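You operate a simulated robot arm through the tools that you are given. There is no shell and no other tool.

Carry out the task below with a simulated robot arm. There is one attempt and no reset: what you move stays moved.

Task
Shut the drawer, switch on, start the fan and set 100 Pa draught.
Fine: the lint drawer is shut before the start; open the damper till the draught gauge shows it.
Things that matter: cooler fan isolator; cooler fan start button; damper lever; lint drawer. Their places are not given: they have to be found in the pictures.

Only the result counts: the job must be done as asked and must still hold three seconds after the hand-in. Knocking over, shifting, dropping, spilling or breaking anything else fails it.

Robot
A 6-joint arm with a two-finger gripper, fixed in place. Base frame: the origin is at the foot of the arm, x ahead of it, y to its left, z up. Readings come in m, degrees, newtons and seconds.
Its first joint turns from -166.0 to 166.0 degrees. Payload 3.43 kg.
The TCP is the grasp point between the finger pads, 0.02 m short of the fingertips. In the tool frame z runs along the fingers and y along their closing line. Largest opening 0.19 m; the body of the gripper starts 0.248 m behind the TCP.
Orientation is that of the tool frame in the base frame, as a unit quaternion [w, x, y, z]. With the fingers straight down and closing along the base's y, the tool's x points along the base's -x, its y along +y and its z along -z.

Tools
- The arm moves only by the tool jog_arm. Its argument "plan" is a list of rows, each a list of 7 numbers: the turn, a rotation vector about the tool's x, y, z in rad, then the shift along the tool's x, y, z in mm, then the finger opening in mm, from 0 to 190. In form: [[ax, ay, az, x, y, z, claw], ...]. A call has 1 to 20 rows; each row is the pose to reach, as a shift and turn from the pose commanded when the call began, along the tool's axes at that moment. A row lasts 0.2 s, in which the tool goes at most 0.05 m and 8.6 degrees; a call with a longer step from one row to the next is refused whole, and so is a gripper value outside its range. A pose out of reach is approached as far as the arm can. The call stops where the force on the tool passes 70 N (or 10 N more than at its start, if that is more) or the arm is blocked; 0.2 s more then pass. The fingers move at their own pace (about 0.153 m/s each) and stop on an object; they squeeze with about 25 N. The grip force told is the motor's: it shows also when the fingers shut on nothing. Time passes only in rows, and 0.2 s behind the last, so rows that repeat a pose let the fingers close. It gives the time, the measured TCP pose, the force on the tool (base axes), the opening and the grip force at its end, in the units of the frame above (readings bear some noise), with the torque about the TCP (base axes, N m) and any sound that the robot's microphone picked up.
- Cameras (640 x 400 px; columns grow to the right, rows downward): "scene" is fixed at [0.2213, 0.4995, 1.6461]; the picture's right is [-0.80, -0.60, 0.00], its down [-0.23, 0.31, -0.92] and it looks along [0.55, -0.74, -0.39] (base axes); focal length 333 px, centre (320, 200). "wrist" rides on the gripper at [0.07, -0.008, -0.288] in the tool frame; the picture's right is [0.12, 0.99, 0.00], its down [-0.96, 0.12, -0.25] and it looks along [-0.25, 0.03, 0.97] (tool axes); focal length 261 px, centre (320, 200).
- camera(camera): a new picture of that camera. It takes no simulated time.
- move_column(by): slides the trunk up (or, below 0, down) by that many m; the arm rides with it, the base frame stays. It gives what a move gives, with no picture.
- pixel_to_xyz(camera, pixels): for up to 12 pixels [column, row] of the newest picture of that camera ("zoom" is the newest enlarged one), the place [x, y, z] in the base frame of the surface seen there, good to about 0.002 m. It takes no simulated time.
- zoom(camera, box): a new picture of the part [left, top, right, bottom] of that camera's present view, enlarged. It takes no simulated time.
- job_done(): hands the job in; it is judged then, once.

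Open the gripper and draw the arm clear of the work before you hand the job in, unless the task says otherwise.

The tools are called by a JSON object that holds its "op" and its "data". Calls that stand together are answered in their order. jog_arm: Moves the arm, as the interface text tells. Its arguments: {"type":"object","properties":{"plan":{"type":"array","items":{"type":"array","items":{"type":"number"}}}},"required":["plan"]} The other tools are called the same way: move_column (by) slides the trunk up or down; camera (camera) takes a picture; pixel_to_xyz (camera, pixels) gives the place of the surface under pixels of a picture; zoom (camera, box) takes an enlarged picture of a part of a camera's view; job_done () hands the job in.

At the start:

```text
clock: 0.0
tool_pos: [0.6196, -0.0713, 1.5516]
ee_rot: [0.0, 0.0, 1.0, 0.0]
wrist_force: [0.2, -0.1, 0.0]
ft_torque: [0.02, 0.02, -0.01]
grip_width: 0.1898
finger_force: 0.0
trunk travel left (down, up): [-0.375, 0.065]
```

scene: 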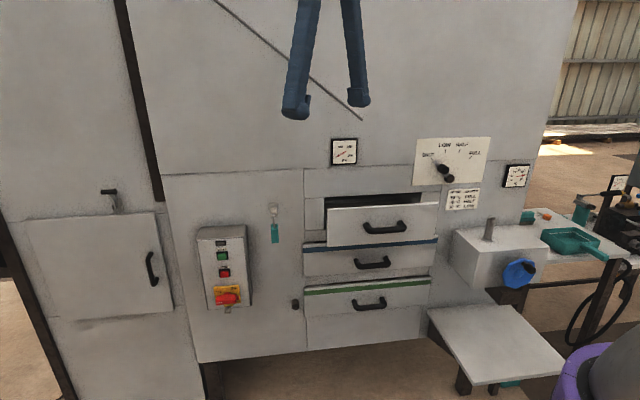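
wrist: 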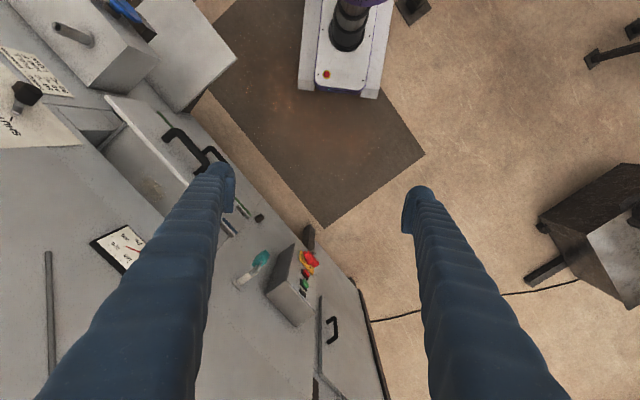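

The scene picture shows a panel with three drawers (the top one open at about (380,222)), a switch box near (225,267) and a damper lever near (442,172). I zoom in on each to read labels.

{"op": "zoom", "data": {"camera": "scene", "box": [400, 120, 560, 220]}}

{"op": "zoom", "data": {"camera": "scene", "box": [180, 200, 300, 320]}}

{"op": "zoom", "data": {"camera": "scene", "box": [290, 120, 450, 320]}}

```text
4.00 times, centred on (480, 170) of scene
```

zoom: 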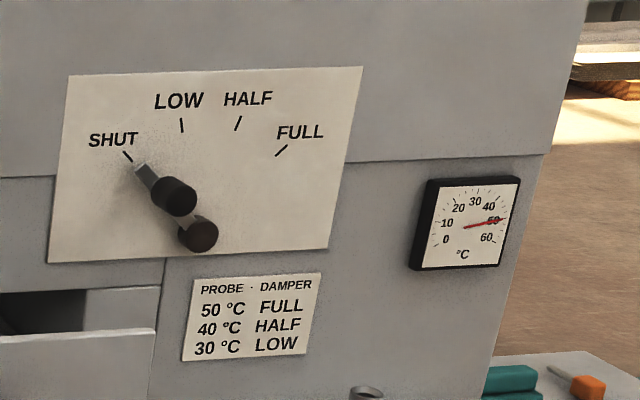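

```text
3.33 times, centred on (240, 260) of scene
```

zoom: 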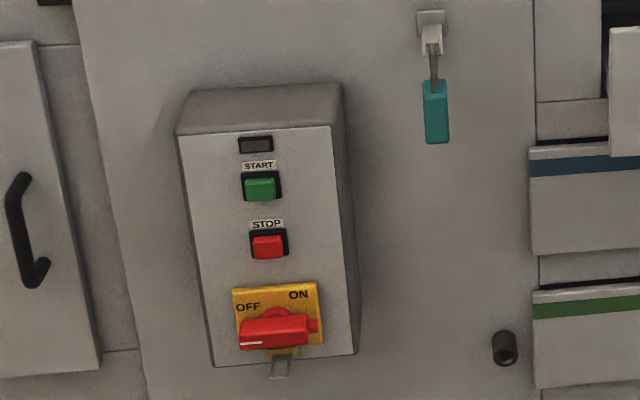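

```text
2.00 times, centred on (370, 220) of scene
```

zoom: 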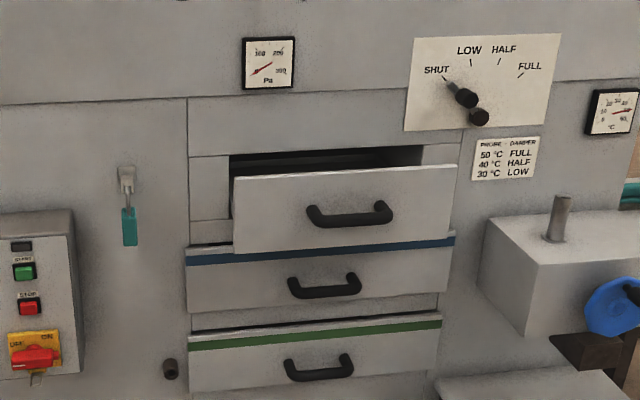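

The isolator is at about (227,298) in the scene view with OFF on the left and ON on the upper right; I zoom in further on it, on the hook with the teal item and on the Pa gauge.

{"op": "zoom", "data": {"camera": "scene", "box": [205, 275, 255, 320]}}

{"op": "zoom", "data": {"camera": "scene", "box": [325, 130, 365, 170]}}

{"op": "zoom", "data": {"camera": "scene", "box": [255, 195, 295, 250]}}

{"op": "zoom", "data": {"camera": "scene", "box": [410, 140, 480, 200]}}

```text
8.89 times, centred on (230, 298) of scene
```

zoom: 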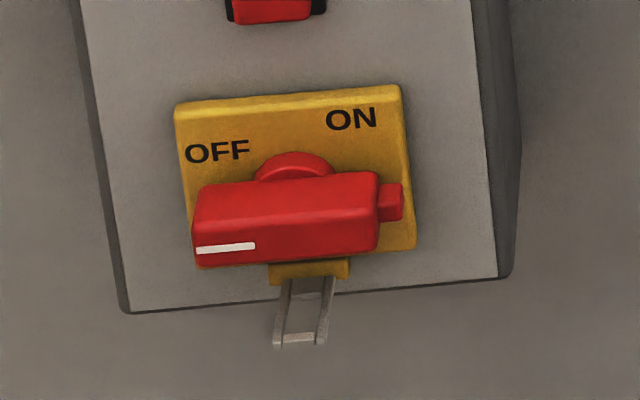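

```text
10.00 times, centred on (345, 150) of scene
```

zoom: 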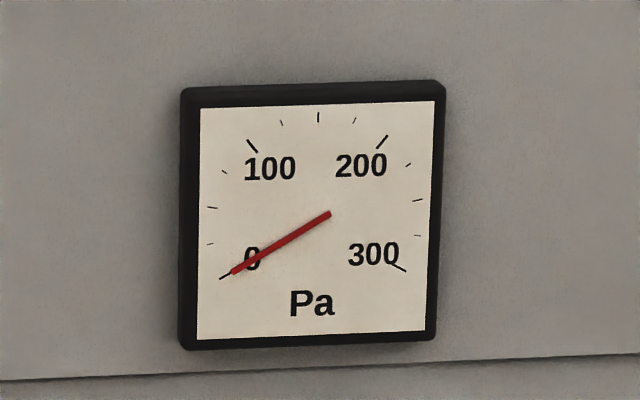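

```text
7.27 times, centred on (275, 222) of scene
```

zoom: 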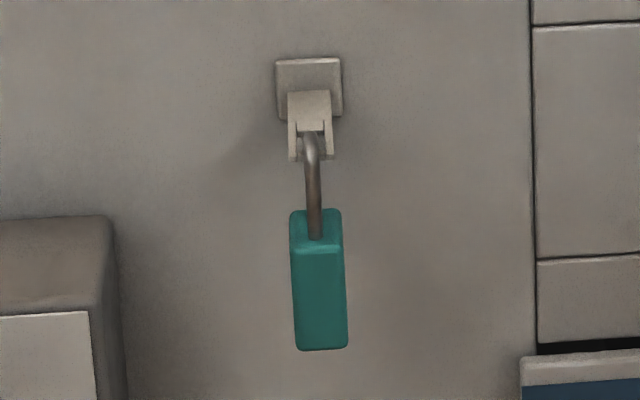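

```text
6.67 times, centred on (445, 170) of scene
```

zoom: 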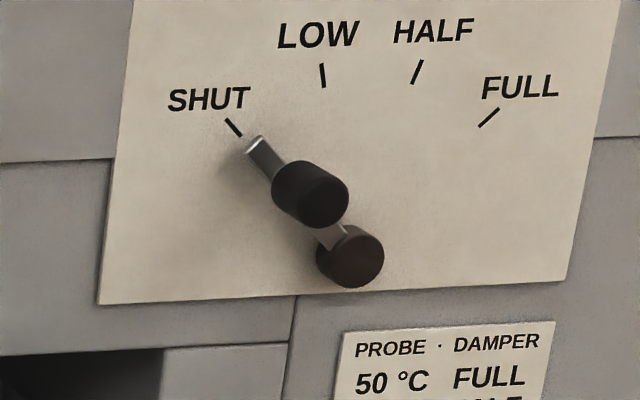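

I now want 3D positions for the key items: isolator, start button, drawer front and handle, damper hub and knob.

{"op": "camera", "data": {"camera": "scene"}}

{"op": "pixel_to_xyz", "data": {"camera": "scene", "pixels": [[222, 256], [224, 273], [228, 298], [212, 290], [244, 288], [250, 300], [200, 231], [240, 240], [170, 200], [290, 340], [180, 320], [296, 305]]}}

{"op": "pixel_to_xyz", "data": {"camera": "scene", "pixels": [[330, 212], [435, 206], [330, 244], [432, 238], [370, 228], [385, 230], [402, 227], [306, 250], [434, 244], [310, 205], [440, 215], [306, 290]]}}

{"op": "pixel_to_xyz", "data": {"camera": "scene", "pixels": [[450, 179], [443, 169], [438, 163], [420, 150], [480, 145], [480, 175], [420, 180], [435, 158], [449, 151], [463, 150], [474, 158], [344, 152]]}}

```text
taken
```

scene: 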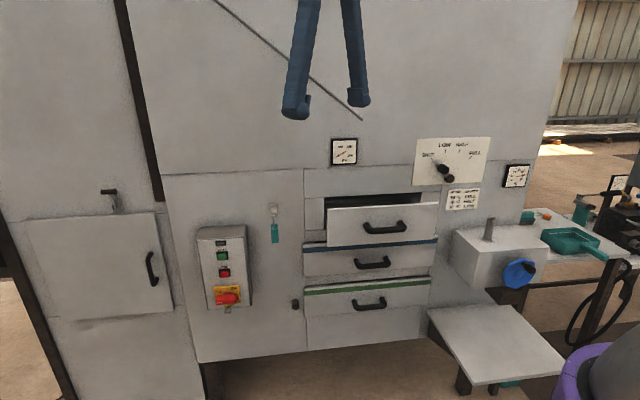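

```text
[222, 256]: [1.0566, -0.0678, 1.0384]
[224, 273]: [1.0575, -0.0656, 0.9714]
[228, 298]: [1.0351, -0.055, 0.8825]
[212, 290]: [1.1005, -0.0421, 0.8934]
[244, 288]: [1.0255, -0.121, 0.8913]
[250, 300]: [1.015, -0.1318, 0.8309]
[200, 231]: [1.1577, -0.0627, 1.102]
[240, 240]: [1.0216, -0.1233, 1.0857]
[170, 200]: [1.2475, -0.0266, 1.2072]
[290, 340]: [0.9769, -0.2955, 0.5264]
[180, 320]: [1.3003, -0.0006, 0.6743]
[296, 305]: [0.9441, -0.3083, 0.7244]
```

```text
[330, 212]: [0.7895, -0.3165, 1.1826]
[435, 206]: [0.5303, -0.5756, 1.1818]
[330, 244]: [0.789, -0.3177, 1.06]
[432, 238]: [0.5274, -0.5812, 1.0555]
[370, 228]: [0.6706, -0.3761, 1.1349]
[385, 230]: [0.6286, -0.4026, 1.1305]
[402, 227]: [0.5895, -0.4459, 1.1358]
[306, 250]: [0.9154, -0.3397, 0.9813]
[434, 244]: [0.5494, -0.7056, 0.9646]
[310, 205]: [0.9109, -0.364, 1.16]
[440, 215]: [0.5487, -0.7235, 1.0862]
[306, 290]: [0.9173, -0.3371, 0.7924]
```

```text
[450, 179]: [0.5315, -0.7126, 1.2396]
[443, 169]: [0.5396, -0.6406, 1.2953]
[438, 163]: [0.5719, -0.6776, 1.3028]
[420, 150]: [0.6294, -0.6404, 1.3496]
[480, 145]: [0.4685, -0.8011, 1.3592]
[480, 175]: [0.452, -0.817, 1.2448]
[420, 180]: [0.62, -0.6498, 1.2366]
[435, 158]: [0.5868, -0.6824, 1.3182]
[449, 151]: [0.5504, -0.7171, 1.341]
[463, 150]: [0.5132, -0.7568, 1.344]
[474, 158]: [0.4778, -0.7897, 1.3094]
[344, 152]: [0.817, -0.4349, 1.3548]
```

The panel is vertical and turned 45°: its outward normal is (-0.707, 0.707, 0), and the top drawer stands about 0.105 m proud of the shut ones. I close the fingers and swing the tool to point horizontally at the panel, at a safe distance from it.

{"op": "jog_arm", "data": {"plan": [[0.0472, -0.114, 0.0472, -7.3, -7.0, 15.4, 150], [0.0944, -0.2281, 0.0944, -14.5, -14.0, 30.8, 100], [0.1417, -0.3421, 0.1417, -21.8, -21.1, 46.2, 50], [0.1889, -0.4561, 0.1889, -29.0, -28.1, 61.5, 0], [0.2361, -0.5702, 0.2361, -36.3, -35.1, 76.9, 0], [0.2833, -0.6842, 0.2833, -43.6, -42.1, 92.3, 0], [0.3306, -0.7982, 0.3306, -50.8, -49.2, 107.7, 0], [0.3778, -0.9122, 0.3778, -58.1, -56.2, 123.1, 0], [0.425, -1.0263, 0.425, -65.4, -63.2, 138.5, 0], [0.4722, -1.1403, 0.4722, -72.6, -70.2, 153.8, 0], [0.5195, -1.2543, 0.5195, -79.9, -77.3, 169.2, 0], [0.5667, -1.3684, 0.5667, -87.1, -84.3, 184.6, 0], [0.6139, -1.4824, 0.6139, -94.4, -91.3, 200, 0], [0.6139, -1.4824, 0.6139, -94.4, -91.3, 200, 0]]}}

```text
clock: 3.0
tool_pos: [0.7457, -0.1466, 1.4054]
ee_rot: [0.64, 0.272, 0.661, -0.282]
wrist_force: [-1.9, 0.2, -0.3]
ft_torque: [0.15, 0.16, 0.29]
grip_width: 0.0002
finger_force: 24.6
out of reach, approached as far as the arm can: row 11, 12, 13, 14
trunk travel left (down, up): [-0.375, 0.065]
```

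The tool now points at the panel, about 3° short of the target at z 1.405, so it needs a lower arm. I check both cameras before sliding the column down.

{"op": "camera", "data": {"camera": "scene"}}

{"op": "camera", "data": {"camera": "wrist"}}

```text
taken
```

scene: 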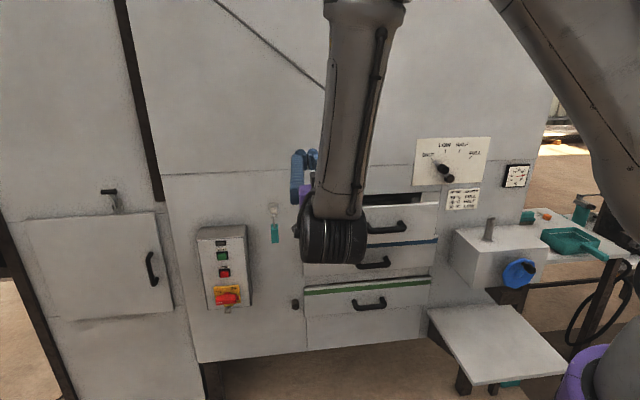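

```text
taken
```

wrist: 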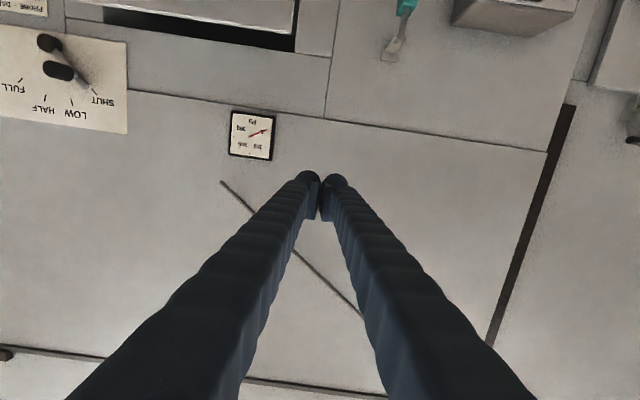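

The upside-down wrist view shows the Pa gauge at (252,135), the damper plate at (60,80) and the open drawer at the top; nothing is near the gripper. I slide the column down 0.2 m.

{"op": "move_column", "data": {"by": -0.2}}

```text
clock: 5.2
tool_pos: [0.7537, -0.1448, 1.2004]
ee_rot: [0.638, 0.272, 0.662, -0.284]
wrist_force: [0.4, 0.6, -0.7]
ft_torque: [0.01, 0.04, 0.03]
grip_width: 0.0002
finger_force: 24.8
trunk travel left (down, up): [-0.175, 0.265]
```

I send a null move to see whether the commanded pose matches the measured one after the column slide.

{"op": "jog_arm", "data": {"plan": [[0, 0, 0, 0, 0, 0, 0]]}}

{"op": "camera", "data": {"camera": "wrist"}}

```text
clock: 5.6
tool_pos: [0.7534, -0.1464, 1.2]
ee_rot: [0.638, 0.27, 0.664, -0.283]
wrist_force: [0.7, 1.1, -0.4]
ft_torque: [0.06, 0.01, 0.01]
grip_width: 0.0
finger_force: 24.8
trunk travel left (down, up): [-0.175, 0.265]
```

```text
taken
```

wrist: 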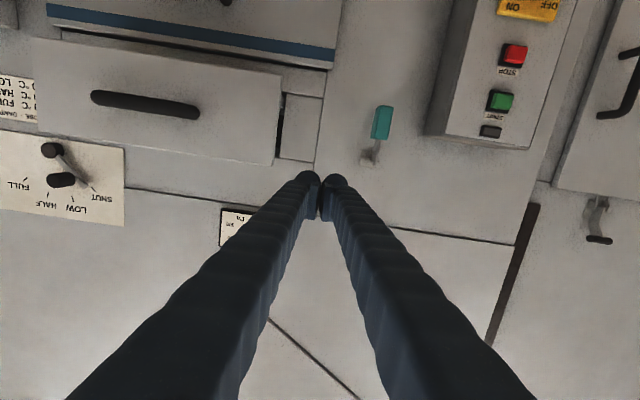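

The tool is about 2.5° off square, which I can correct. Before lowering further I check where the box with the blue knob and the white table on the right are, and where the arm's wrist sits.

{"op": "camera", "data": {"camera": "scene"}}

{"op": "pixel_to_xyz", "data": {"camera": "scene", "pixels": [[430, 312], [515, 305], [562, 360], [472, 385], [455, 235], [500, 290], [515, 270], [545, 235], [488, 228], [590, 250], [590, 370], [385, 230]]}}

{"op": "pixel_to_xyz", "data": {"camera": "wrist", "pixels": [[100, 95], [195, 110], [270, 90], [60, 180], [48, 150], [500, 100], [515, 55], [383, 120], [230, 215], [20, 185], [45, 190], [73, 193]]}}

```text
taken
```

scene: 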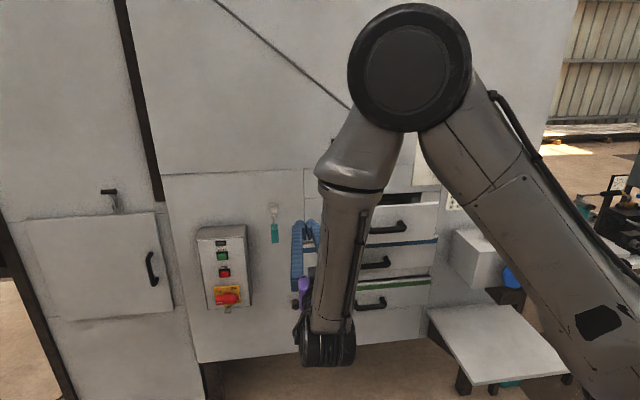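

```text
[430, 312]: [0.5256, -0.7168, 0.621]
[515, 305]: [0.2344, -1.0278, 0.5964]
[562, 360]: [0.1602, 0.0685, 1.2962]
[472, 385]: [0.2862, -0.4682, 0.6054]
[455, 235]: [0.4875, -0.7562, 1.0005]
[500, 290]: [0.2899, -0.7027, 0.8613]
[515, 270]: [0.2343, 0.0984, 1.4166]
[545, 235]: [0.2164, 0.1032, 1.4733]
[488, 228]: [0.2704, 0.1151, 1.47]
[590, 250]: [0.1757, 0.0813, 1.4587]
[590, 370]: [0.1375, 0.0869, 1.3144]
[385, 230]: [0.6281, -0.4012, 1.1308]
```

```text
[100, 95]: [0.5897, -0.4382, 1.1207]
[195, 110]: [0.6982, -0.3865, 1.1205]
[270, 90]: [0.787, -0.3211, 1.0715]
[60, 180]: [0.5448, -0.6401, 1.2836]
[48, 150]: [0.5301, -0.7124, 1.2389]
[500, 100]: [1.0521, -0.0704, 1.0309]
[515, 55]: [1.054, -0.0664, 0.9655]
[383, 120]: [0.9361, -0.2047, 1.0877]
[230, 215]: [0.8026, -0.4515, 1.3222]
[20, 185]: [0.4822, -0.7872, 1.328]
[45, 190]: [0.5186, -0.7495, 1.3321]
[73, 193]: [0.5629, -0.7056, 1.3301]
```

The wrist and forearm hang in free space well clear of the table (z 0.6), but the arm is folded tightly, so I lower the column a further 0.17 m to give it room.

{"op": "move_column", "data": {"by": -0.17}}

```text
clock: 7.5
tool_pos: [0.7532, -0.1449, 1.0295]
ee_rot: [0.637, 0.271, 0.663, -0.284]
wrist_force: [-0.3, 1.1, 0.3]
ft_torque: [0.05, 0.0, 0.01]
grip_width: 0.0002
finger_force: 25.1
trunk travel left (down, up): [-0.005, 0.435]
```

I move to a point in front of the drawer's left half, beside the handle (u about -0.27, z 1.115), standing off at about 0.08 m, and square up the tool.

{"op": "jog_arm", "data": {"plan": [[-0.0023, -0.0035, 0.0039, -10.2, -20.2, 5.7, 0], [-0.0046, -0.007, 0.0079, -20.4, -40.5, 11.4, 0], [-0.0069, -0.0104, 0.0118, -30.6, -60.7, 17.1, 0], [-0.0092, -0.0139, 0.0158, -40.9, -81.0, 22.8, 0], [-0.0114, -0.0174, 0.0197, -51.1, -101.2, 28.4, 0], [-0.0137, -0.0209, 0.0236, -61.3, -121.4, 34.1, 0], [-0.016, -0.0243, 0.0276, -71.5, -141.7, 39.8, 0], [-0.0183, -0.0278, 0.0315, -81.7, -161.9, 45.5, 0]]}}

{"op": "camera", "data": {"camera": "wrist"}}

{"op": "camera", "data": {"camera": "scene"}}

```text
clock: 9.3
tool_pos: [0.7071, -0.2892, 1.1206]
ee_rot: [0.653, 0.273, 0.652, -0.272]
wrist_force: [0.0, 0.0, 0.2]
ft_torque: [0.01, -0.02, -0.04]
grip_width: 0.0002
finger_force: 25.4
out of reach, approached as far as the arm can: row 2, 3, 4, 5, 6, 7, 8
trunk travel left (down, up): [-0.005, 0.435]
```

```text
taken
```

wrist: 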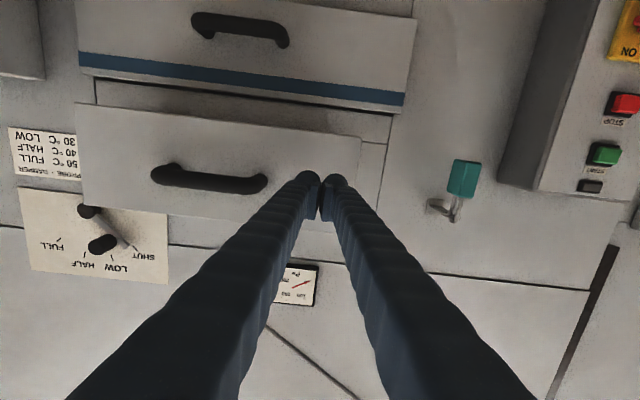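

```text
taken
```

scene: 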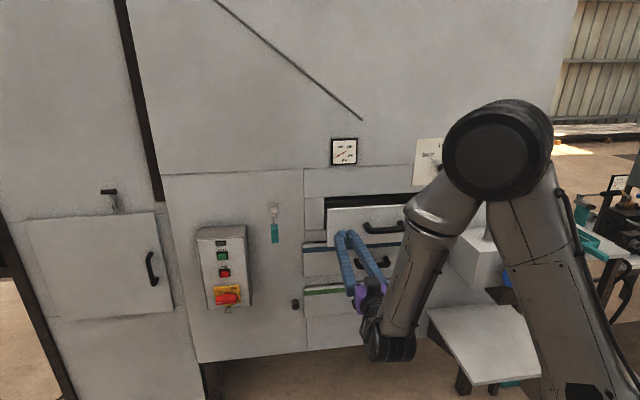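

The arm's inner reach limit left the TCP at d≈0.7045, u≈-0.2955, z≈1.12, facing the drawer front left of the handle. I push slowly straight in, shifting 20 mm to the right on the way before contact.

{"op": "jog_arm", "data": {"plan": [[0, 0, 0, 0, -5, 12, 0], [0, 0, 0, 0, -10, 24, 0], [0, 0, 0, 0, -15, 36, 0], [0, 0, 0, 0, -20, 45, 0], [0, 0, 0, 0, -20, 53, 0], [0, 0, 0, 0, -20, 61, 0], [0, 0, 0, 0, -20, 69, 0], [0, 0, 0, 0, -20, 77, 0], [0, 0, 0, 0, -20, 85, 0], [0, 0, 0, 0, -20, 93, 0], [0, 0, 0, 0, -20, 101, 0], [0, 0, 0, 0, -20, 109, 0], [0, 0, 0, 0, -20, 117, 0], [0, 0, 0, 0, -20, 125, 0]]}}

{"op": "camera", "data": {"camera": "scene"}}

{"op": "camera", "data": {"camera": "wrist"}}

```text
clock: 12.3
tool_pos: [0.7817, -0.3922, 1.1193]
ee_rot: [0.653, 0.272, 0.652, -0.271]
wrist_force: [0.5, 0.1, 0.4]
ft_torque: [0.02, 0.01, -0.06]
grip_width: 0.0
finger_force: 34.2
trunk travel left (down, up): [-0.005, 0.435]
```

```text
taken
```

scene: 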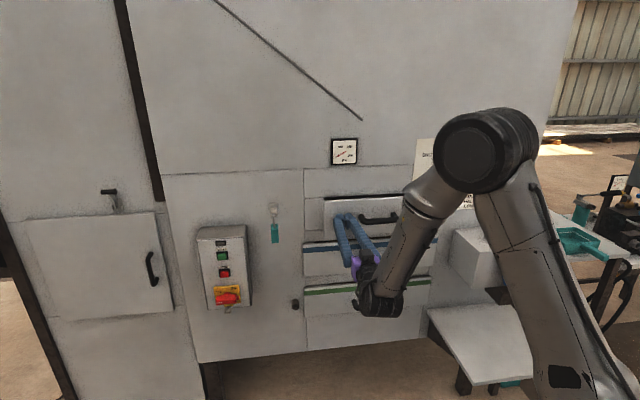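

```text
taken
```

wrist: 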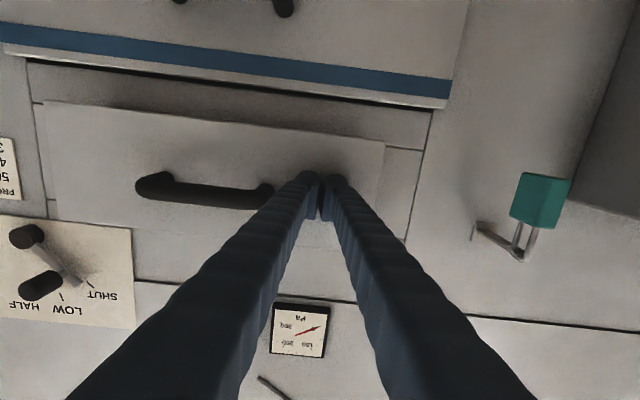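

The drawer has followed the fingers in (TCP d≈0.830). I keep pushing gently until it bottoms out.

{"op": "jog_arm", "data": {"plan": [[0, 0, 0, 0, 0, 8, 0], [0, 0, 0, 0, 0, 16, 0], [0, 0, 0, 0, 0, 24, 0], [0, 0, 0, 0, 0, 30, 0], [0, 0, 0, 0, 0, 35, 0], [0, 0, 0, 0, 0, 39, 0], [0, 0, 0, 0, 0, 43, 0], [0, 0, 0, 0, 0, 47, 0]]}}

{"op": "camera", "data": {"camera": "wrist"}}

{"op": "camera", "data": {"camera": "scene"}}

```text
clock: 14.0
tool_pos: [0.8083, -0.4194, 1.1203]
ee_rot: [0.652, 0.271, 0.654, -0.27]
wrist_force: [-37.1, 32.3, 6.6]
ft_torque: [0.0, -0.21, -0.09]
grip_width: 0.0061
finger_force: 34.2
trunk travel left (down, up): [-0.005, 0.435]
stopped in row 8: the force on the tool passed its limit at 78 N (the readings are from after the stop); the commanded pose is now the measured one
```

```text
taken
```

wrist: 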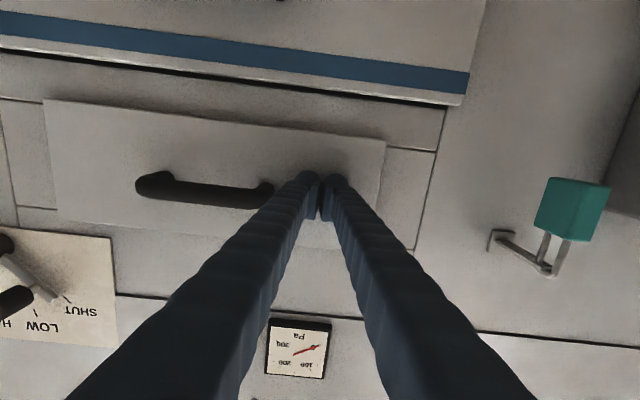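

```text
taken
```

scene: 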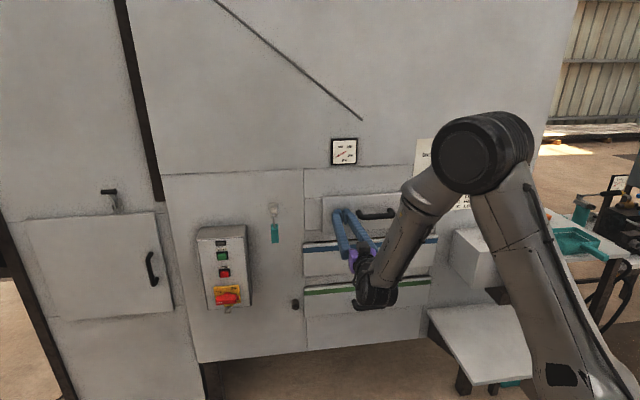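

The push stopped at 78 N with TCP d≈0.868, so the front now lines up with the lower drawers (0.888). I back away 150 mm and verify that it stays shut.

{"op": "jog_arm", "data": {"plan": [[0, 0, 0, 0, 0, -10, 0], [0, 0, 0, 0, 0, -25, 0], [0, 0, 0, 0, 0, -45, 0], [0, 0, 0, 0, 10, -70, 0], [0, 0, 0, 0, 20, -95, 0], [0, 0, 0, 0, 30, -120, 0], [0, 0, 0, 0, 40, -145, 0]]}}

{"op": "camera", "data": {"camera": "wrist"}}

{"op": "camera", "data": {"camera": "scene"}}

```text
clock: 15.6
tool_pos: [0.7359, -0.2911, 1.1176]
ee_rot: [0.652, 0.271, 0.655, -0.27]
wrist_force: [0.6, -0.2, -0.3]
ft_torque: [0.01, 0.03, 0.06]
grip_width: 0.0001
finger_force: 34.1
trunk travel left (down, up): [-0.005, 0.435]
```

```text
taken
```

wrist: 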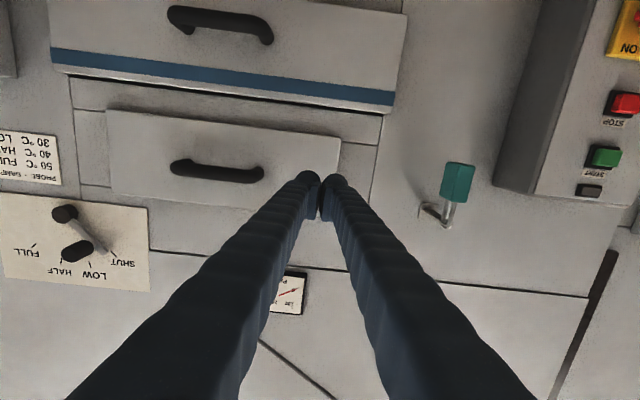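

```text
taken
```

scene: 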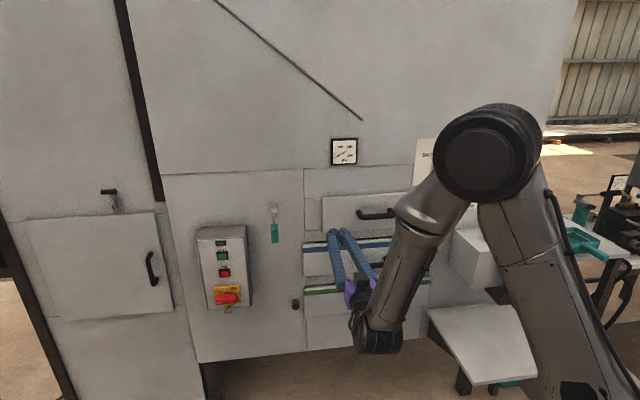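

{"op": "pixel_to_xyz", "data": {"camera": "wrist", "pixels": [[130, 130], [310, 155], [120, 185], [90, 65], [380, 95], [130, 95], [90, 100]]}}

{"op": "zoom", "data": {"camera": "scene", "box": [295, 180, 415, 260]}}

```text
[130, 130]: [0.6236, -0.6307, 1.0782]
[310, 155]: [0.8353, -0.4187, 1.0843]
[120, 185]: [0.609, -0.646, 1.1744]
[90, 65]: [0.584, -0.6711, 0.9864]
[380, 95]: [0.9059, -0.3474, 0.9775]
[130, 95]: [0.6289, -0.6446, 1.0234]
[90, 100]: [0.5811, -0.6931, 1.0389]
```

```text
5.00 times, centred on (355, 220) of scene
```

zoom: 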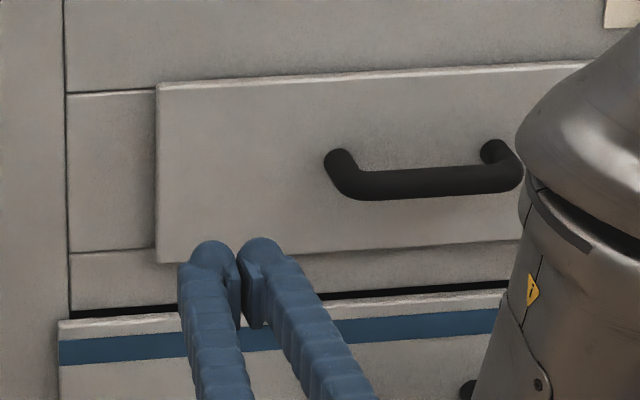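

The top drawer's face now lies at d≈0.887, flush with the other two, so it is shut. Next I move the closed gripper in front of the switch box to look at the isolator closely.

{"op": "jog_arm", "data": {"plan": [[0, 0, 0, 10, 30, -10, 0], [0, 0, 0, 20, 65, -20, 0], [0, 0, 0, 30, 100, -30, 0], [0, 0, 0, 40, 135, -40, 0], [0, 0, 0, 50, 170, -50, 0], [0, 0, 0, 60, 205, -60, 0], [0, 0, 0, 75, 240, -70, 0], [0, 0, 0, 90, 275, -80, 0], [0, 0, 0, 105, 310, -90, 0], [0, 0, 0, 125, 345, -100, 0], [0, 0, 0, 145, 375, -100, 0]]}}

{"op": "camera", "data": {"camera": "wrist"}}

{"op": "camera", "data": {"camera": "scene"}}

```text
clock: 18.0
tool_pos: [0.9322, 0.0468, 0.9726]
ee_rot: [0.651, 0.271, 0.656, -0.27]
wrist_force: [-0.3, -0.7, 0.0]
ft_torque: [-0.05, 0.02, 0.07]
grip_width: 0.0
finger_force: 34.4
trunk travel left (down, up): [-0.005, 0.435]
```

```text
taken
```

wrist: 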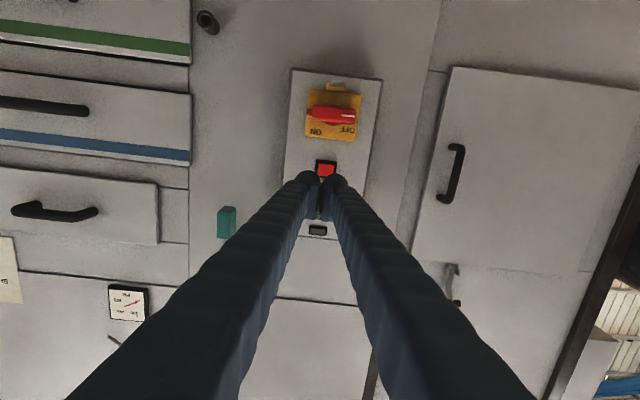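

```text
taken
```

scene: 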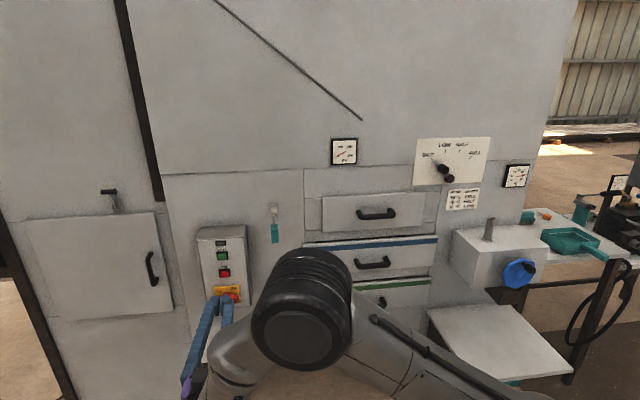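

The isolator is at about (333,115) in the upside-down wrist view; I zoom in on it and get 3D points.

{"op": "zoom", "data": {"camera": "wrist", "box": [285, 65, 385, 145]}}

{"op": "pixel_to_xyz", "data": {"camera": "zoom", "pixels": [[320, 250], [200, 250], [450, 260], [330, 180]]}}

```text
5.00 times, centred on (335, 105) of wrist
```

zoom: 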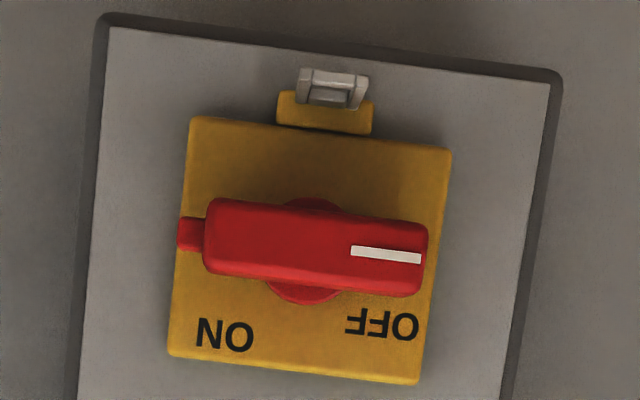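

```text
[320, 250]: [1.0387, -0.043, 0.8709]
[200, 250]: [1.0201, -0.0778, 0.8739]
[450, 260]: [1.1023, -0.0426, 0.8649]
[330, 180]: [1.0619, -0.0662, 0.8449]
```

The handle bar lies horizontal with its white mark at OFF (left); ON is a quarter turn clockwise as seen facing the panel. I measure the handle's ends, edges and the plate.

{"op": "pixel_to_xyz", "data": {"camera": "zoom", "pixels": [[418, 275], [215, 240], [315, 215], [310, 275], [316, 247], [300, 297], [300, 202], [192, 122], [448, 155], [175, 352], [415, 380], [185, 235]]}}

{"op": "zoom", "data": {"camera": "wrist", "box": [285, 140, 365, 250]}}

```text
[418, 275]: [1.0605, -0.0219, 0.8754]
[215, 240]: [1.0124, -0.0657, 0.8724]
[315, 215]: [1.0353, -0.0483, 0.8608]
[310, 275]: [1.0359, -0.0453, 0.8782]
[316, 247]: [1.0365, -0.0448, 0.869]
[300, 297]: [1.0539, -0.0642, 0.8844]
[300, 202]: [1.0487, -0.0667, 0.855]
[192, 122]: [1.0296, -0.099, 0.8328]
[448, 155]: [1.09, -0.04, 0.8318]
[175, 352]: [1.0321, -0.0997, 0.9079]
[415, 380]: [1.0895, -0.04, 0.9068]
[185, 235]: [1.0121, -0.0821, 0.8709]
```

```text
3.64 times, centred on (325, 195) of wrist
```

zoom: 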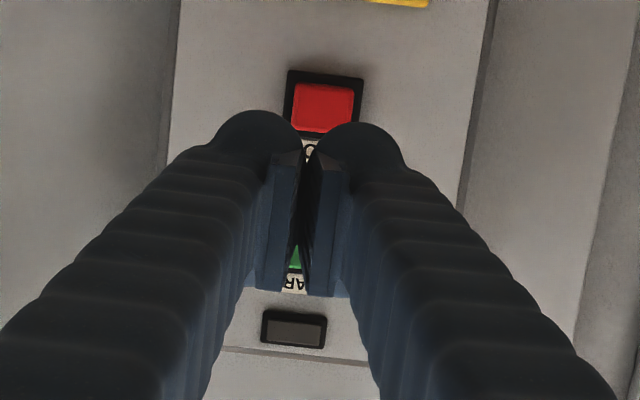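

The handle is centred at u≈-0.701, z≈0.870, front at d≈0.764, about 68 mm long and 25 mm high, with the plate at d≈0.798. I line up on its axis at d≈0.68, turning the tool -90° about its own axis so the fingers close vertically, opening 45 mm.

{"op": "jog_arm", "data": {"plan": [[0, 0, -0.1309, 8.6, 0.7, 0, 45], [0, 0, -0.2618, 17.1, 1.5, 0, 45], [0, 0, -0.3927, 25.7, 2.2, 5, 45], [0, 0, -0.5236, 34.2, 3.0, 10, 45], [0, 0, -0.6545, 42.8, 3.7, 15, 45], [0, 0, -0.7854, 51.3, 4.5, 20, 45], [0, 0, -0.9163, 59.9, 5.2, 25, 45], [0, 0, -1.0472, 68.4, 5.9, 30, 45], [0, 0, -1.1781, 77.0, 6.7, 35, 45], [0, 0, -1.309, 85.5, 7.4, 40, 45], [0, 0, -1.4399, 94.1, 8.2, 45, 45], [0, 0, -1.5708, 102.6, 8.9, 50, 45], [0, 0, -1.5708, 102.6, 8.9, 50, 45]]}}

{"op": "camera", "data": {"camera": "wrist"}}

{"op": "camera", "data": {"camera": "scene"}}

```text
clock: 20.8
tool_pos: [0.9721, 0.0167, 0.8692]
ee_rot: [0.269, -0.271, 0.655, -0.652]
wrist_force: [-0.8, 0.3, 0.2]
ft_torque: [0.02, 0.0, -0.02]
grip_width: 0.0449
finger_force: 0.1
trunk travel left (down, up): [-0.005, 0.435]
```

```text
taken
```

wrist: 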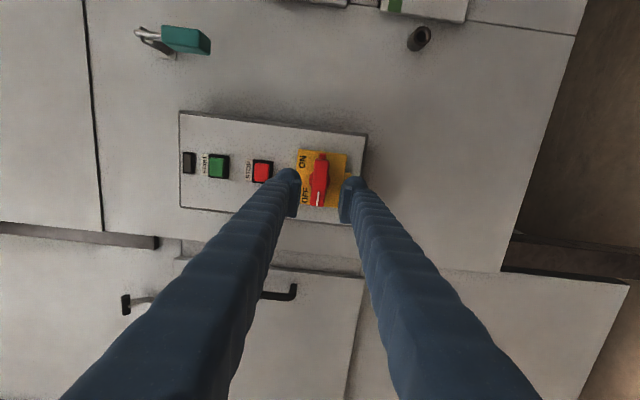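

```text
taken
```

scene: 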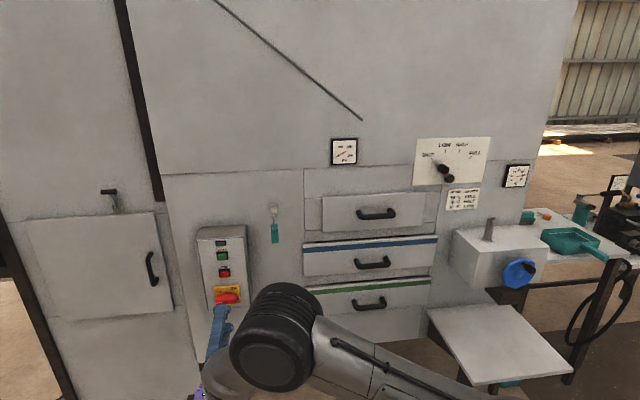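

The fingers straddle the handle (at (319,180) in the wrist view). I zoom to check alignment before moving in.

{"op": "zoom", "data": {"camera": "wrist", "box": [270, 130, 370, 220]}}

{"op": "pixel_to_xyz", "data": {"camera": "zoom", "pixels": [[318, 200], [318, 330], [320, 130], [400, 150], [340, 290], [290, 250]]}}

```text
4.44 times, centred on (320, 175) of wrist
```

zoom: 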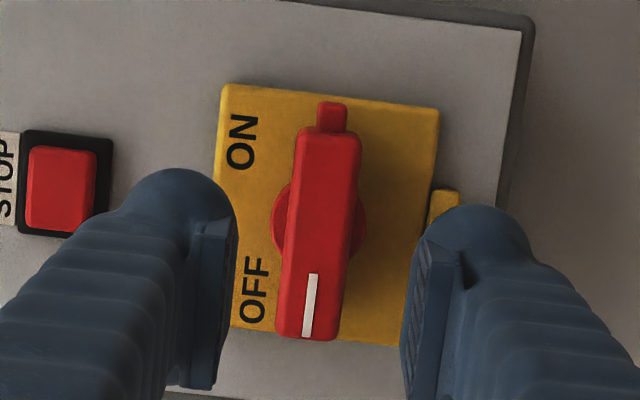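

```text
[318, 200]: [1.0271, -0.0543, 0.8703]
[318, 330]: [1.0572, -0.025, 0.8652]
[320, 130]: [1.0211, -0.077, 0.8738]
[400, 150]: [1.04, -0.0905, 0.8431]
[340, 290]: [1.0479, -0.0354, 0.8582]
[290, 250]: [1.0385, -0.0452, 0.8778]
```

The handle is centred between the fingers at z≈0.869. I move in 92 mm so the pads flank the bar while the tips stay ~10 mm off the plate.

{"op": "jog_arm", "data": {"plan": [[0, 0, 0, -1, 0, 20, 45], [0, 0, 0, -2, 0, 40, 45], [0, 0, 0, -2, 0, 55, 45], [0, 0, 0, -2, 0, 67, 45], [0, 0, 0, -2, 0, 76, 45], [0, 0, 0, -2, 0, 84, 45], [0, 0, 0, -2, 0, 90, 45], [0, 0, 0, -2, 0, 91, 45]]}}

{"op": "camera", "data": {"camera": "wrist"}}

```text
clock: 22.3
tool_pos: [1.0299, -0.0365, 0.8696]
ee_rot: [0.269, -0.274, 0.654, -0.652]
wrist_force: [-35.6, 17.6, 6.5]
ft_torque: [0.69, 1.68, -0.24]
grip_width: 0.0426
finger_force: 0.0
trunk travel left (down, up): [-0.005, 0.435]
stopped in row 7: the force on the tool passed its limit at 83 N (the readings are from after the stop); the commanded pose is now the measured one
```

```text
taken
```

wrist: 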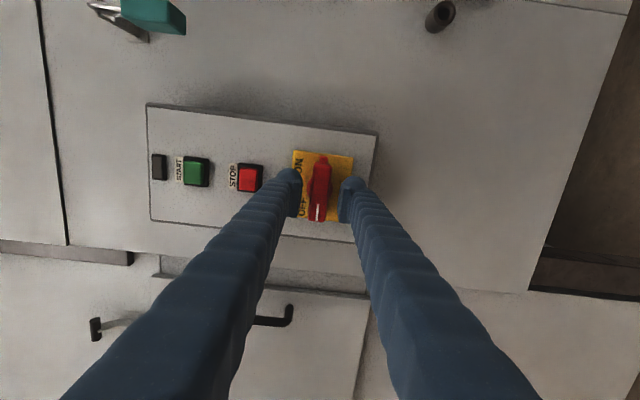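

The lower finger touched something at its tip (contact at z≈0.83, d≈0.774), probably the hasp below the plate. I back off 25 mm and measure the hasp.

{"op": "jog_arm", "data": {"plan": [[0, 0, 0, 0, 0, -10, 45], [0, 0, 0, 0, 0, -25, 45]]}}

{"op": "zoom", "data": {"camera": "wrist", "box": [270, 130, 390, 230]}}

{"op": "zoom", "data": {"camera": "scene", "box": [195, 270, 265, 330]}}

```text
clock: 22.9
tool_pos: [1.0156, -0.0208, 0.8671]
ee_rot: [0.269, -0.274, 0.655, -0.651]
wrist_force: [0.0, 0.1, -0.1]
ft_torque: [0.0, 0.03, -0.02]
grip_width: 0.0455
finger_force: 0.0
trunk travel left (down, up): [-0.005, 0.435]
```

```text
4.00 times, centred on (330, 180) of wrist
```

zoom: 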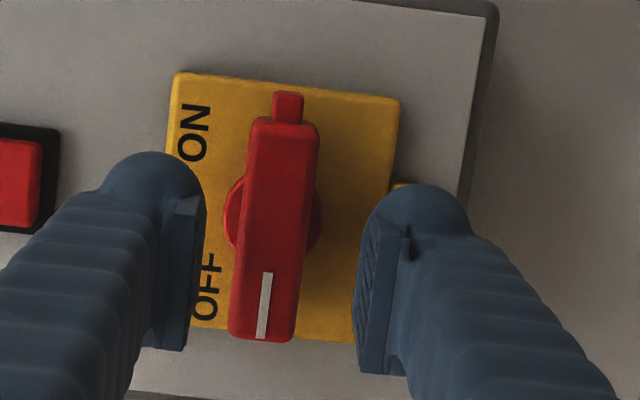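

```text
6.67 times, centred on (230, 300) of scene
```

zoom: 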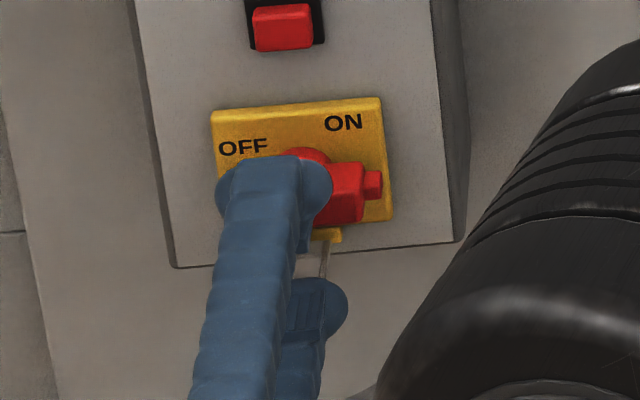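

I narrow the opening to 35 mm so the lower finger clears the hasp, shift up 2 mm, and advance again to about d≈0.760.

{"op": "jog_arm", "data": {"plan": [[0, 0, 0, 0, -2, 0, 35], [0, 0, 0, 0, -2, 0, 35], [0, 0, 0, 0, -2, 8, 35], [0, 0, 0, 0, -2, 16, 35], [0, 0, 0, 0, -2, 22, 35], [0, 0, 0, 0, -2, 27, 35]]}}

{"op": "zoom", "data": {"camera": "wrist", "box": [270, 130, 390, 230]}}

```text
clock: 24.3
tool_pos: [1.0306, -0.0354, 0.8716]
ee_rot: [0.269, -0.276, 0.654, -0.651]
wrist_force: [-56.8, 37.7, 3.2]
ft_torque: [1.72, 2.7, -0.5]
grip_width: 0.0369
finger_force: 1.8
trunk travel left (down, up): [-0.005, 0.435]
```

```text
4.00 times, centred on (330, 180) of wrist
```

zoom: 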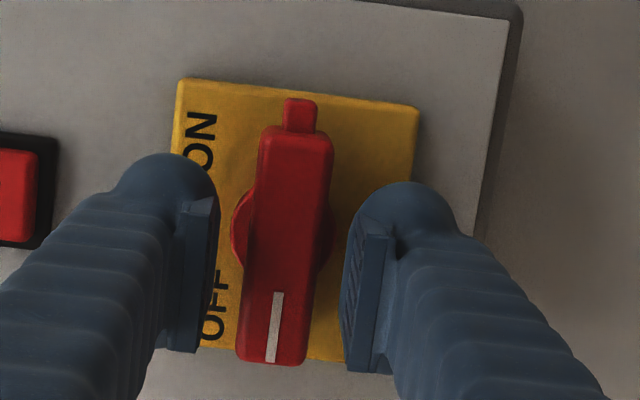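

It touches again at the same depth with the torque pointing to about 46 mm below the TCP, so the hasp stops the lower finger at tip depth d≈0.774, which is already ~9 mm over the handle. I back off 2 mm and close on the handle there.

{"op": "jog_arm", "data": {"plan": [[0, 0, 0, 0, 0, -6, 35], [0, 0, 0, 0, 0, -8, 35]]}}

```text
clock: 24.9
tool_pos: [1.0294, -0.0362, 0.8696]
ee_rot: [0.269, -0.273, 0.655, -0.652]
wrist_force: [0.4, -0.8, -0.3]
ft_torque: [-0.02, 0.04, 0.02]
grip_width: 0.0352
finger_force: 0.1
trunk travel left (down, up): [-0.005, 0.435]
```

The TCP is now at d≈0.7535 with no force on it; I close the fingers on the bar.

{"op": "jog_arm", "data": {"plan": [[0, 0, 0, 0, 0, -1, 10], [0, 0, 0, 0, 0, -1, 10], [0, 0, 0, 0, 0, -1, 10]]}}

{"op": "zoom", "data": {"camera": "wrist", "box": [270, 130, 390, 230]}}

```text
clock: 25.7
tool_pos: [1.0243, -0.0286, 0.8714]
ee_rot: [0.27, -0.275, 0.653, -0.652]
wrist_force: [-48.3, 38.6, 4.9]
ft_torque: [0.51, 0.53, -0.37]
grip_width: 0.006
finger_force: 0.0
trunk travel left (down, up): [-0.005, 0.435]
```

```text
4.00 times, centred on (330, 180) of wrist
```

zoom: 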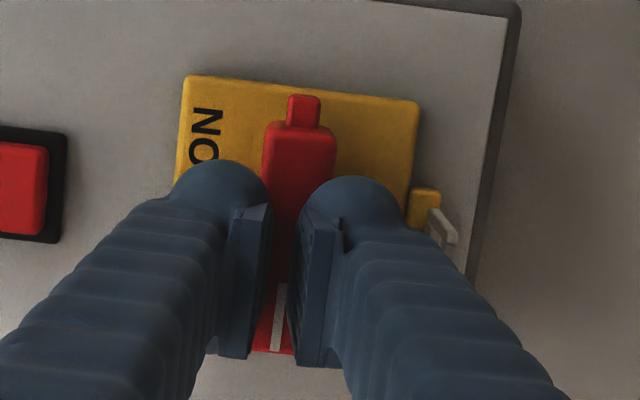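

The fingers slid off the bar's rounded front edge and now press on its face, so this overlap is too shallow. The hasp is now visible at (440,225) in the zoom; I measure it, then back off.

{"op": "pixel_to_xyz", "data": {"camera": "zoom", "pixels": [[425, 208], [436, 222], [450, 238], [432, 195], [455, 240], [415, 110], [330, 150]]}}

{"op": "jog_arm", "data": {"plan": [[0, 0, 0, 0, 0, -10, 20], [0, 0, 0, 0, 0, -30, 20], [0, 0, 0, 0, 0, -60, 20]]}}

{"op": "zoom", "data": {"camera": "wrist", "box": [270, 130, 390, 230]}}

```text
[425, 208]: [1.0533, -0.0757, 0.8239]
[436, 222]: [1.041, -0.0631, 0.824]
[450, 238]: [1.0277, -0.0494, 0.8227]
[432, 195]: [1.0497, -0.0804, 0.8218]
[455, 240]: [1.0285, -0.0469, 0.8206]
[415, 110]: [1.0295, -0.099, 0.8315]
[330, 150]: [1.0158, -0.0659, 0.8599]
```

```text
clock: 26.5
tool_pos: [0.9852, 0.0087, 0.8702]
ee_rot: [0.27, -0.274, 0.655, -0.65]
wrist_force: [0.5, -0.9, 0.9]
ft_torque: [0.0, 0.01, 0.05]
grip_width: 0.0196
finger_force: 0.1
trunk travel left (down, up): [-0.005, 0.435]
```

```text
4.00 times, centred on (330, 180) of wrist
```

zoom: 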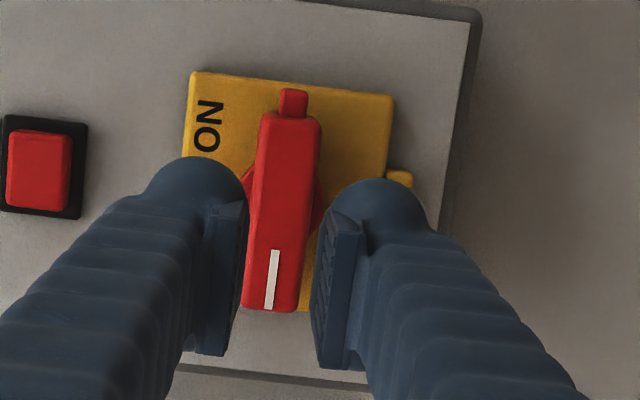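

The hasp sticks out to d≈0.762 with its top at z≈0.824, and the fingers are bulkier than nominal. A 29 mm opening, 1 mm higher, should clear the hasp and still pass the ~22 mm bar, so I try going in to d≈0.767.

{"op": "jog_arm", "data": {"plan": [[0, 0, 0, 0, -1, 0, 29], [0, 0, 0, 0, -1, 20, 29], [0, 0, 0, 0, -1, 40, 29], [0, 0, 0, 0, -1, 50, 29], [0, 0, 0, 0, -1, 56, 29], [0, 0, 0, 0, -1, 61, 29], [0, 0, 0, 0, -1, 65, 29], [0, 0, 0, 0, -1, 69, 29], [0, 0, 0, 0, -1, 73, 29], [0, 0, 0, 0, -1, 76, 29]]}}

{"op": "zoom", "data": {"camera": "wrist", "box": [270, 130, 390, 230]}}

```text
clock: 28.7
tool_pos: [1.0392, -0.0437, 0.8692]
ee_rot: [0.268, -0.274, 0.655, -0.651]
wrist_force: [0.5, 0.0, 0.0]
ft_torque: [0.0, -0.03, 0.02]
grip_width: 0.0292
finger_force: 0.1
trunk travel left (down, up): [-0.005, 0.435]
```

```text
4.00 times, centred on (330, 180) of wrist
```

zoom: 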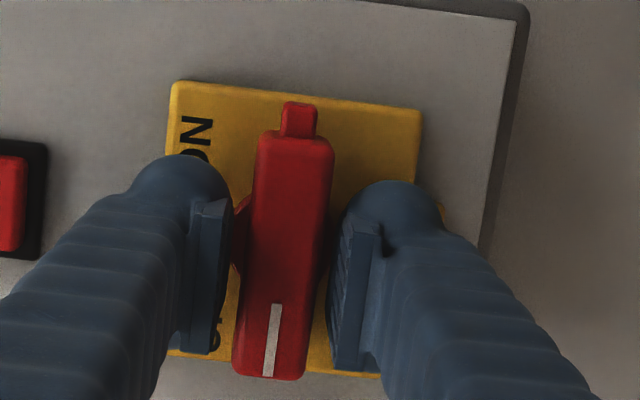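

Now at d≈0.766 with no contact force and the bar between the pads. I close the fingers on it.

{"op": "jog_arm", "data": {"plan": [[0, 0, 0, 2, 0, 0, 10], [0, 0, 0, 2, 0, 0, 10], [0, 0, 0, 2, 0, 0, 10]]}}

{"op": "zoom", "data": {"camera": "wrist", "box": [270, 130, 390, 230]}}

```text
clock: 29.5
tool_pos: [1.04, -0.0443, 0.87]
ee_rot: [0.27, -0.275, 0.655, -0.65]
wrist_force: [18.8, 5.7, 0.5]
ft_torque: [0.03, -0.04, 0.52]
grip_width: 0.0213
finger_force: 44.9
trunk travel left (down, up): [-0.005, 0.435]
```

```text
4.00 times, centred on (330, 180) of wrist
```

zoom: 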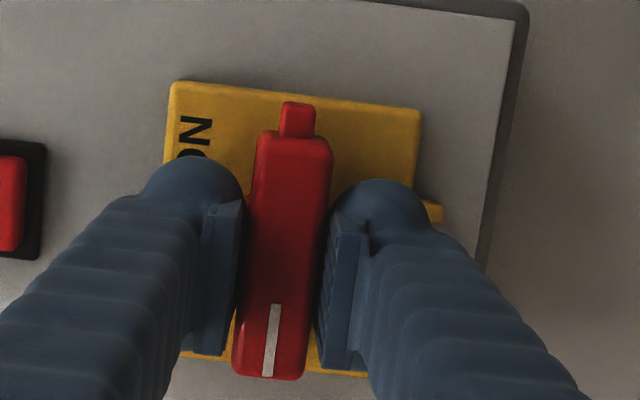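

The bar is held (21.3 mm, 45 N). I turn the tool +90° (clockwise facing the panel) about the handle axis in 12 steps.

{"op": "jog_arm", "data": {"plan": [[0, 0, 0.1309, 0, 0, 0, 10], [0, 0, 0.2618, 0, -0.3, 0, 10], [0, 0, 0.3927, 0, -0.5, 0, 10], [0, 0, 0.5236, 0, -0.7, 0, 10], [0, 0, 0.6545, 0.2, -0.9, 0, 10], [0, 0, 0.7854, 0.3, -1.0, 0, 10], [0, 0, 0.9163, 0.4, -1.1, 0, 10], [0, 0, 1.0472, 0.5, -1.3, 0, 10], [0, 0, 1.1781, 0.6, -1.4, 0, 10], [0, 0, 1.309, 0.8, -1.5, 0, 10], [0, 0, 1.4399, 0.9, -1.5, 0, 10], [0, 0, 1.5708, 1, -1.5, 0, 10], [0, 0, 1.5708, 1, -1.5, 0, 10]]}}

{"op": "camera", "data": {"camera": "wrist"}}

{"op": "zoom", "data": {"camera": "scene", "box": [195, 220, 265, 330]}}

```text
clock: 32.3
tool_pos: [1.037, -0.046, 0.8728]
ee_rot: [0.651, 0.27, 0.656, -0.27]
wrist_force: [14.9, 7.0, 17.3]
ft_torque: [-0.14, -0.21, 0.11]
grip_width: 0.0213
finger_force: 45.0
trunk travel left (down, up): [-0.005, 0.435]
```

```text
taken
```

wrist: 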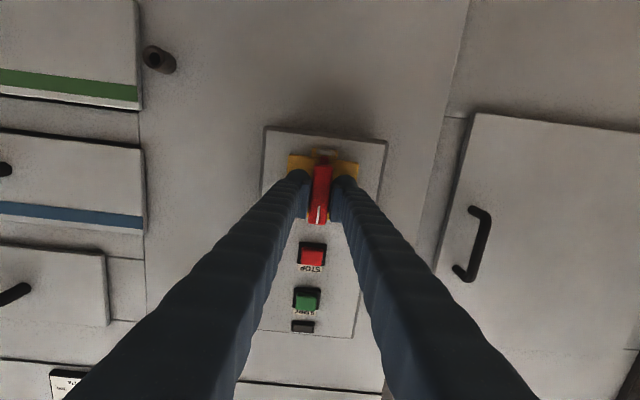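

```text
3.64 times, centred on (230, 275) of scene
```

zoom: 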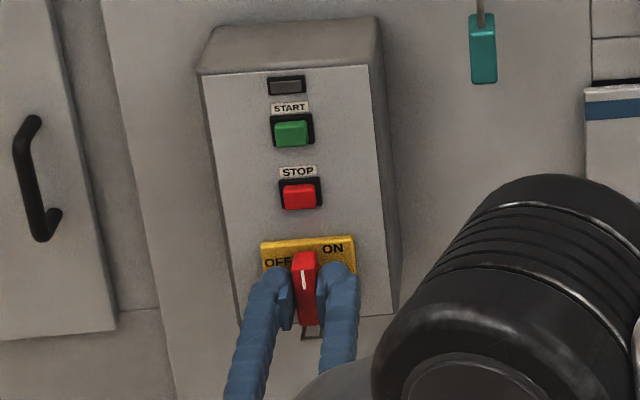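

The bar now stands vertical with its mark up. I test with 3° more whether it is against its ON stop.

{"op": "jog_arm", "data": {"plan": [[0, 0, 0.0262, 0, 0, 0, 10], [0, 0, 0.0524, 0, 0, 0, 10], [0, 0, 0.0524, 0, 0, 0, 10]]}}

```text
clock: 33.1
tool_pos: [1.0364, -0.0465, 0.8722]
ee_rot: [0.658, 0.286, 0.65, -0.253]
wrist_force: [13.0, 5.5, 16.5]
ft_torque: [-0.95, 0.62, 0.16]
grip_width: 0.0217
finger_force: 44.7
trunk travel left (down, up): [-0.005, 0.435]
```

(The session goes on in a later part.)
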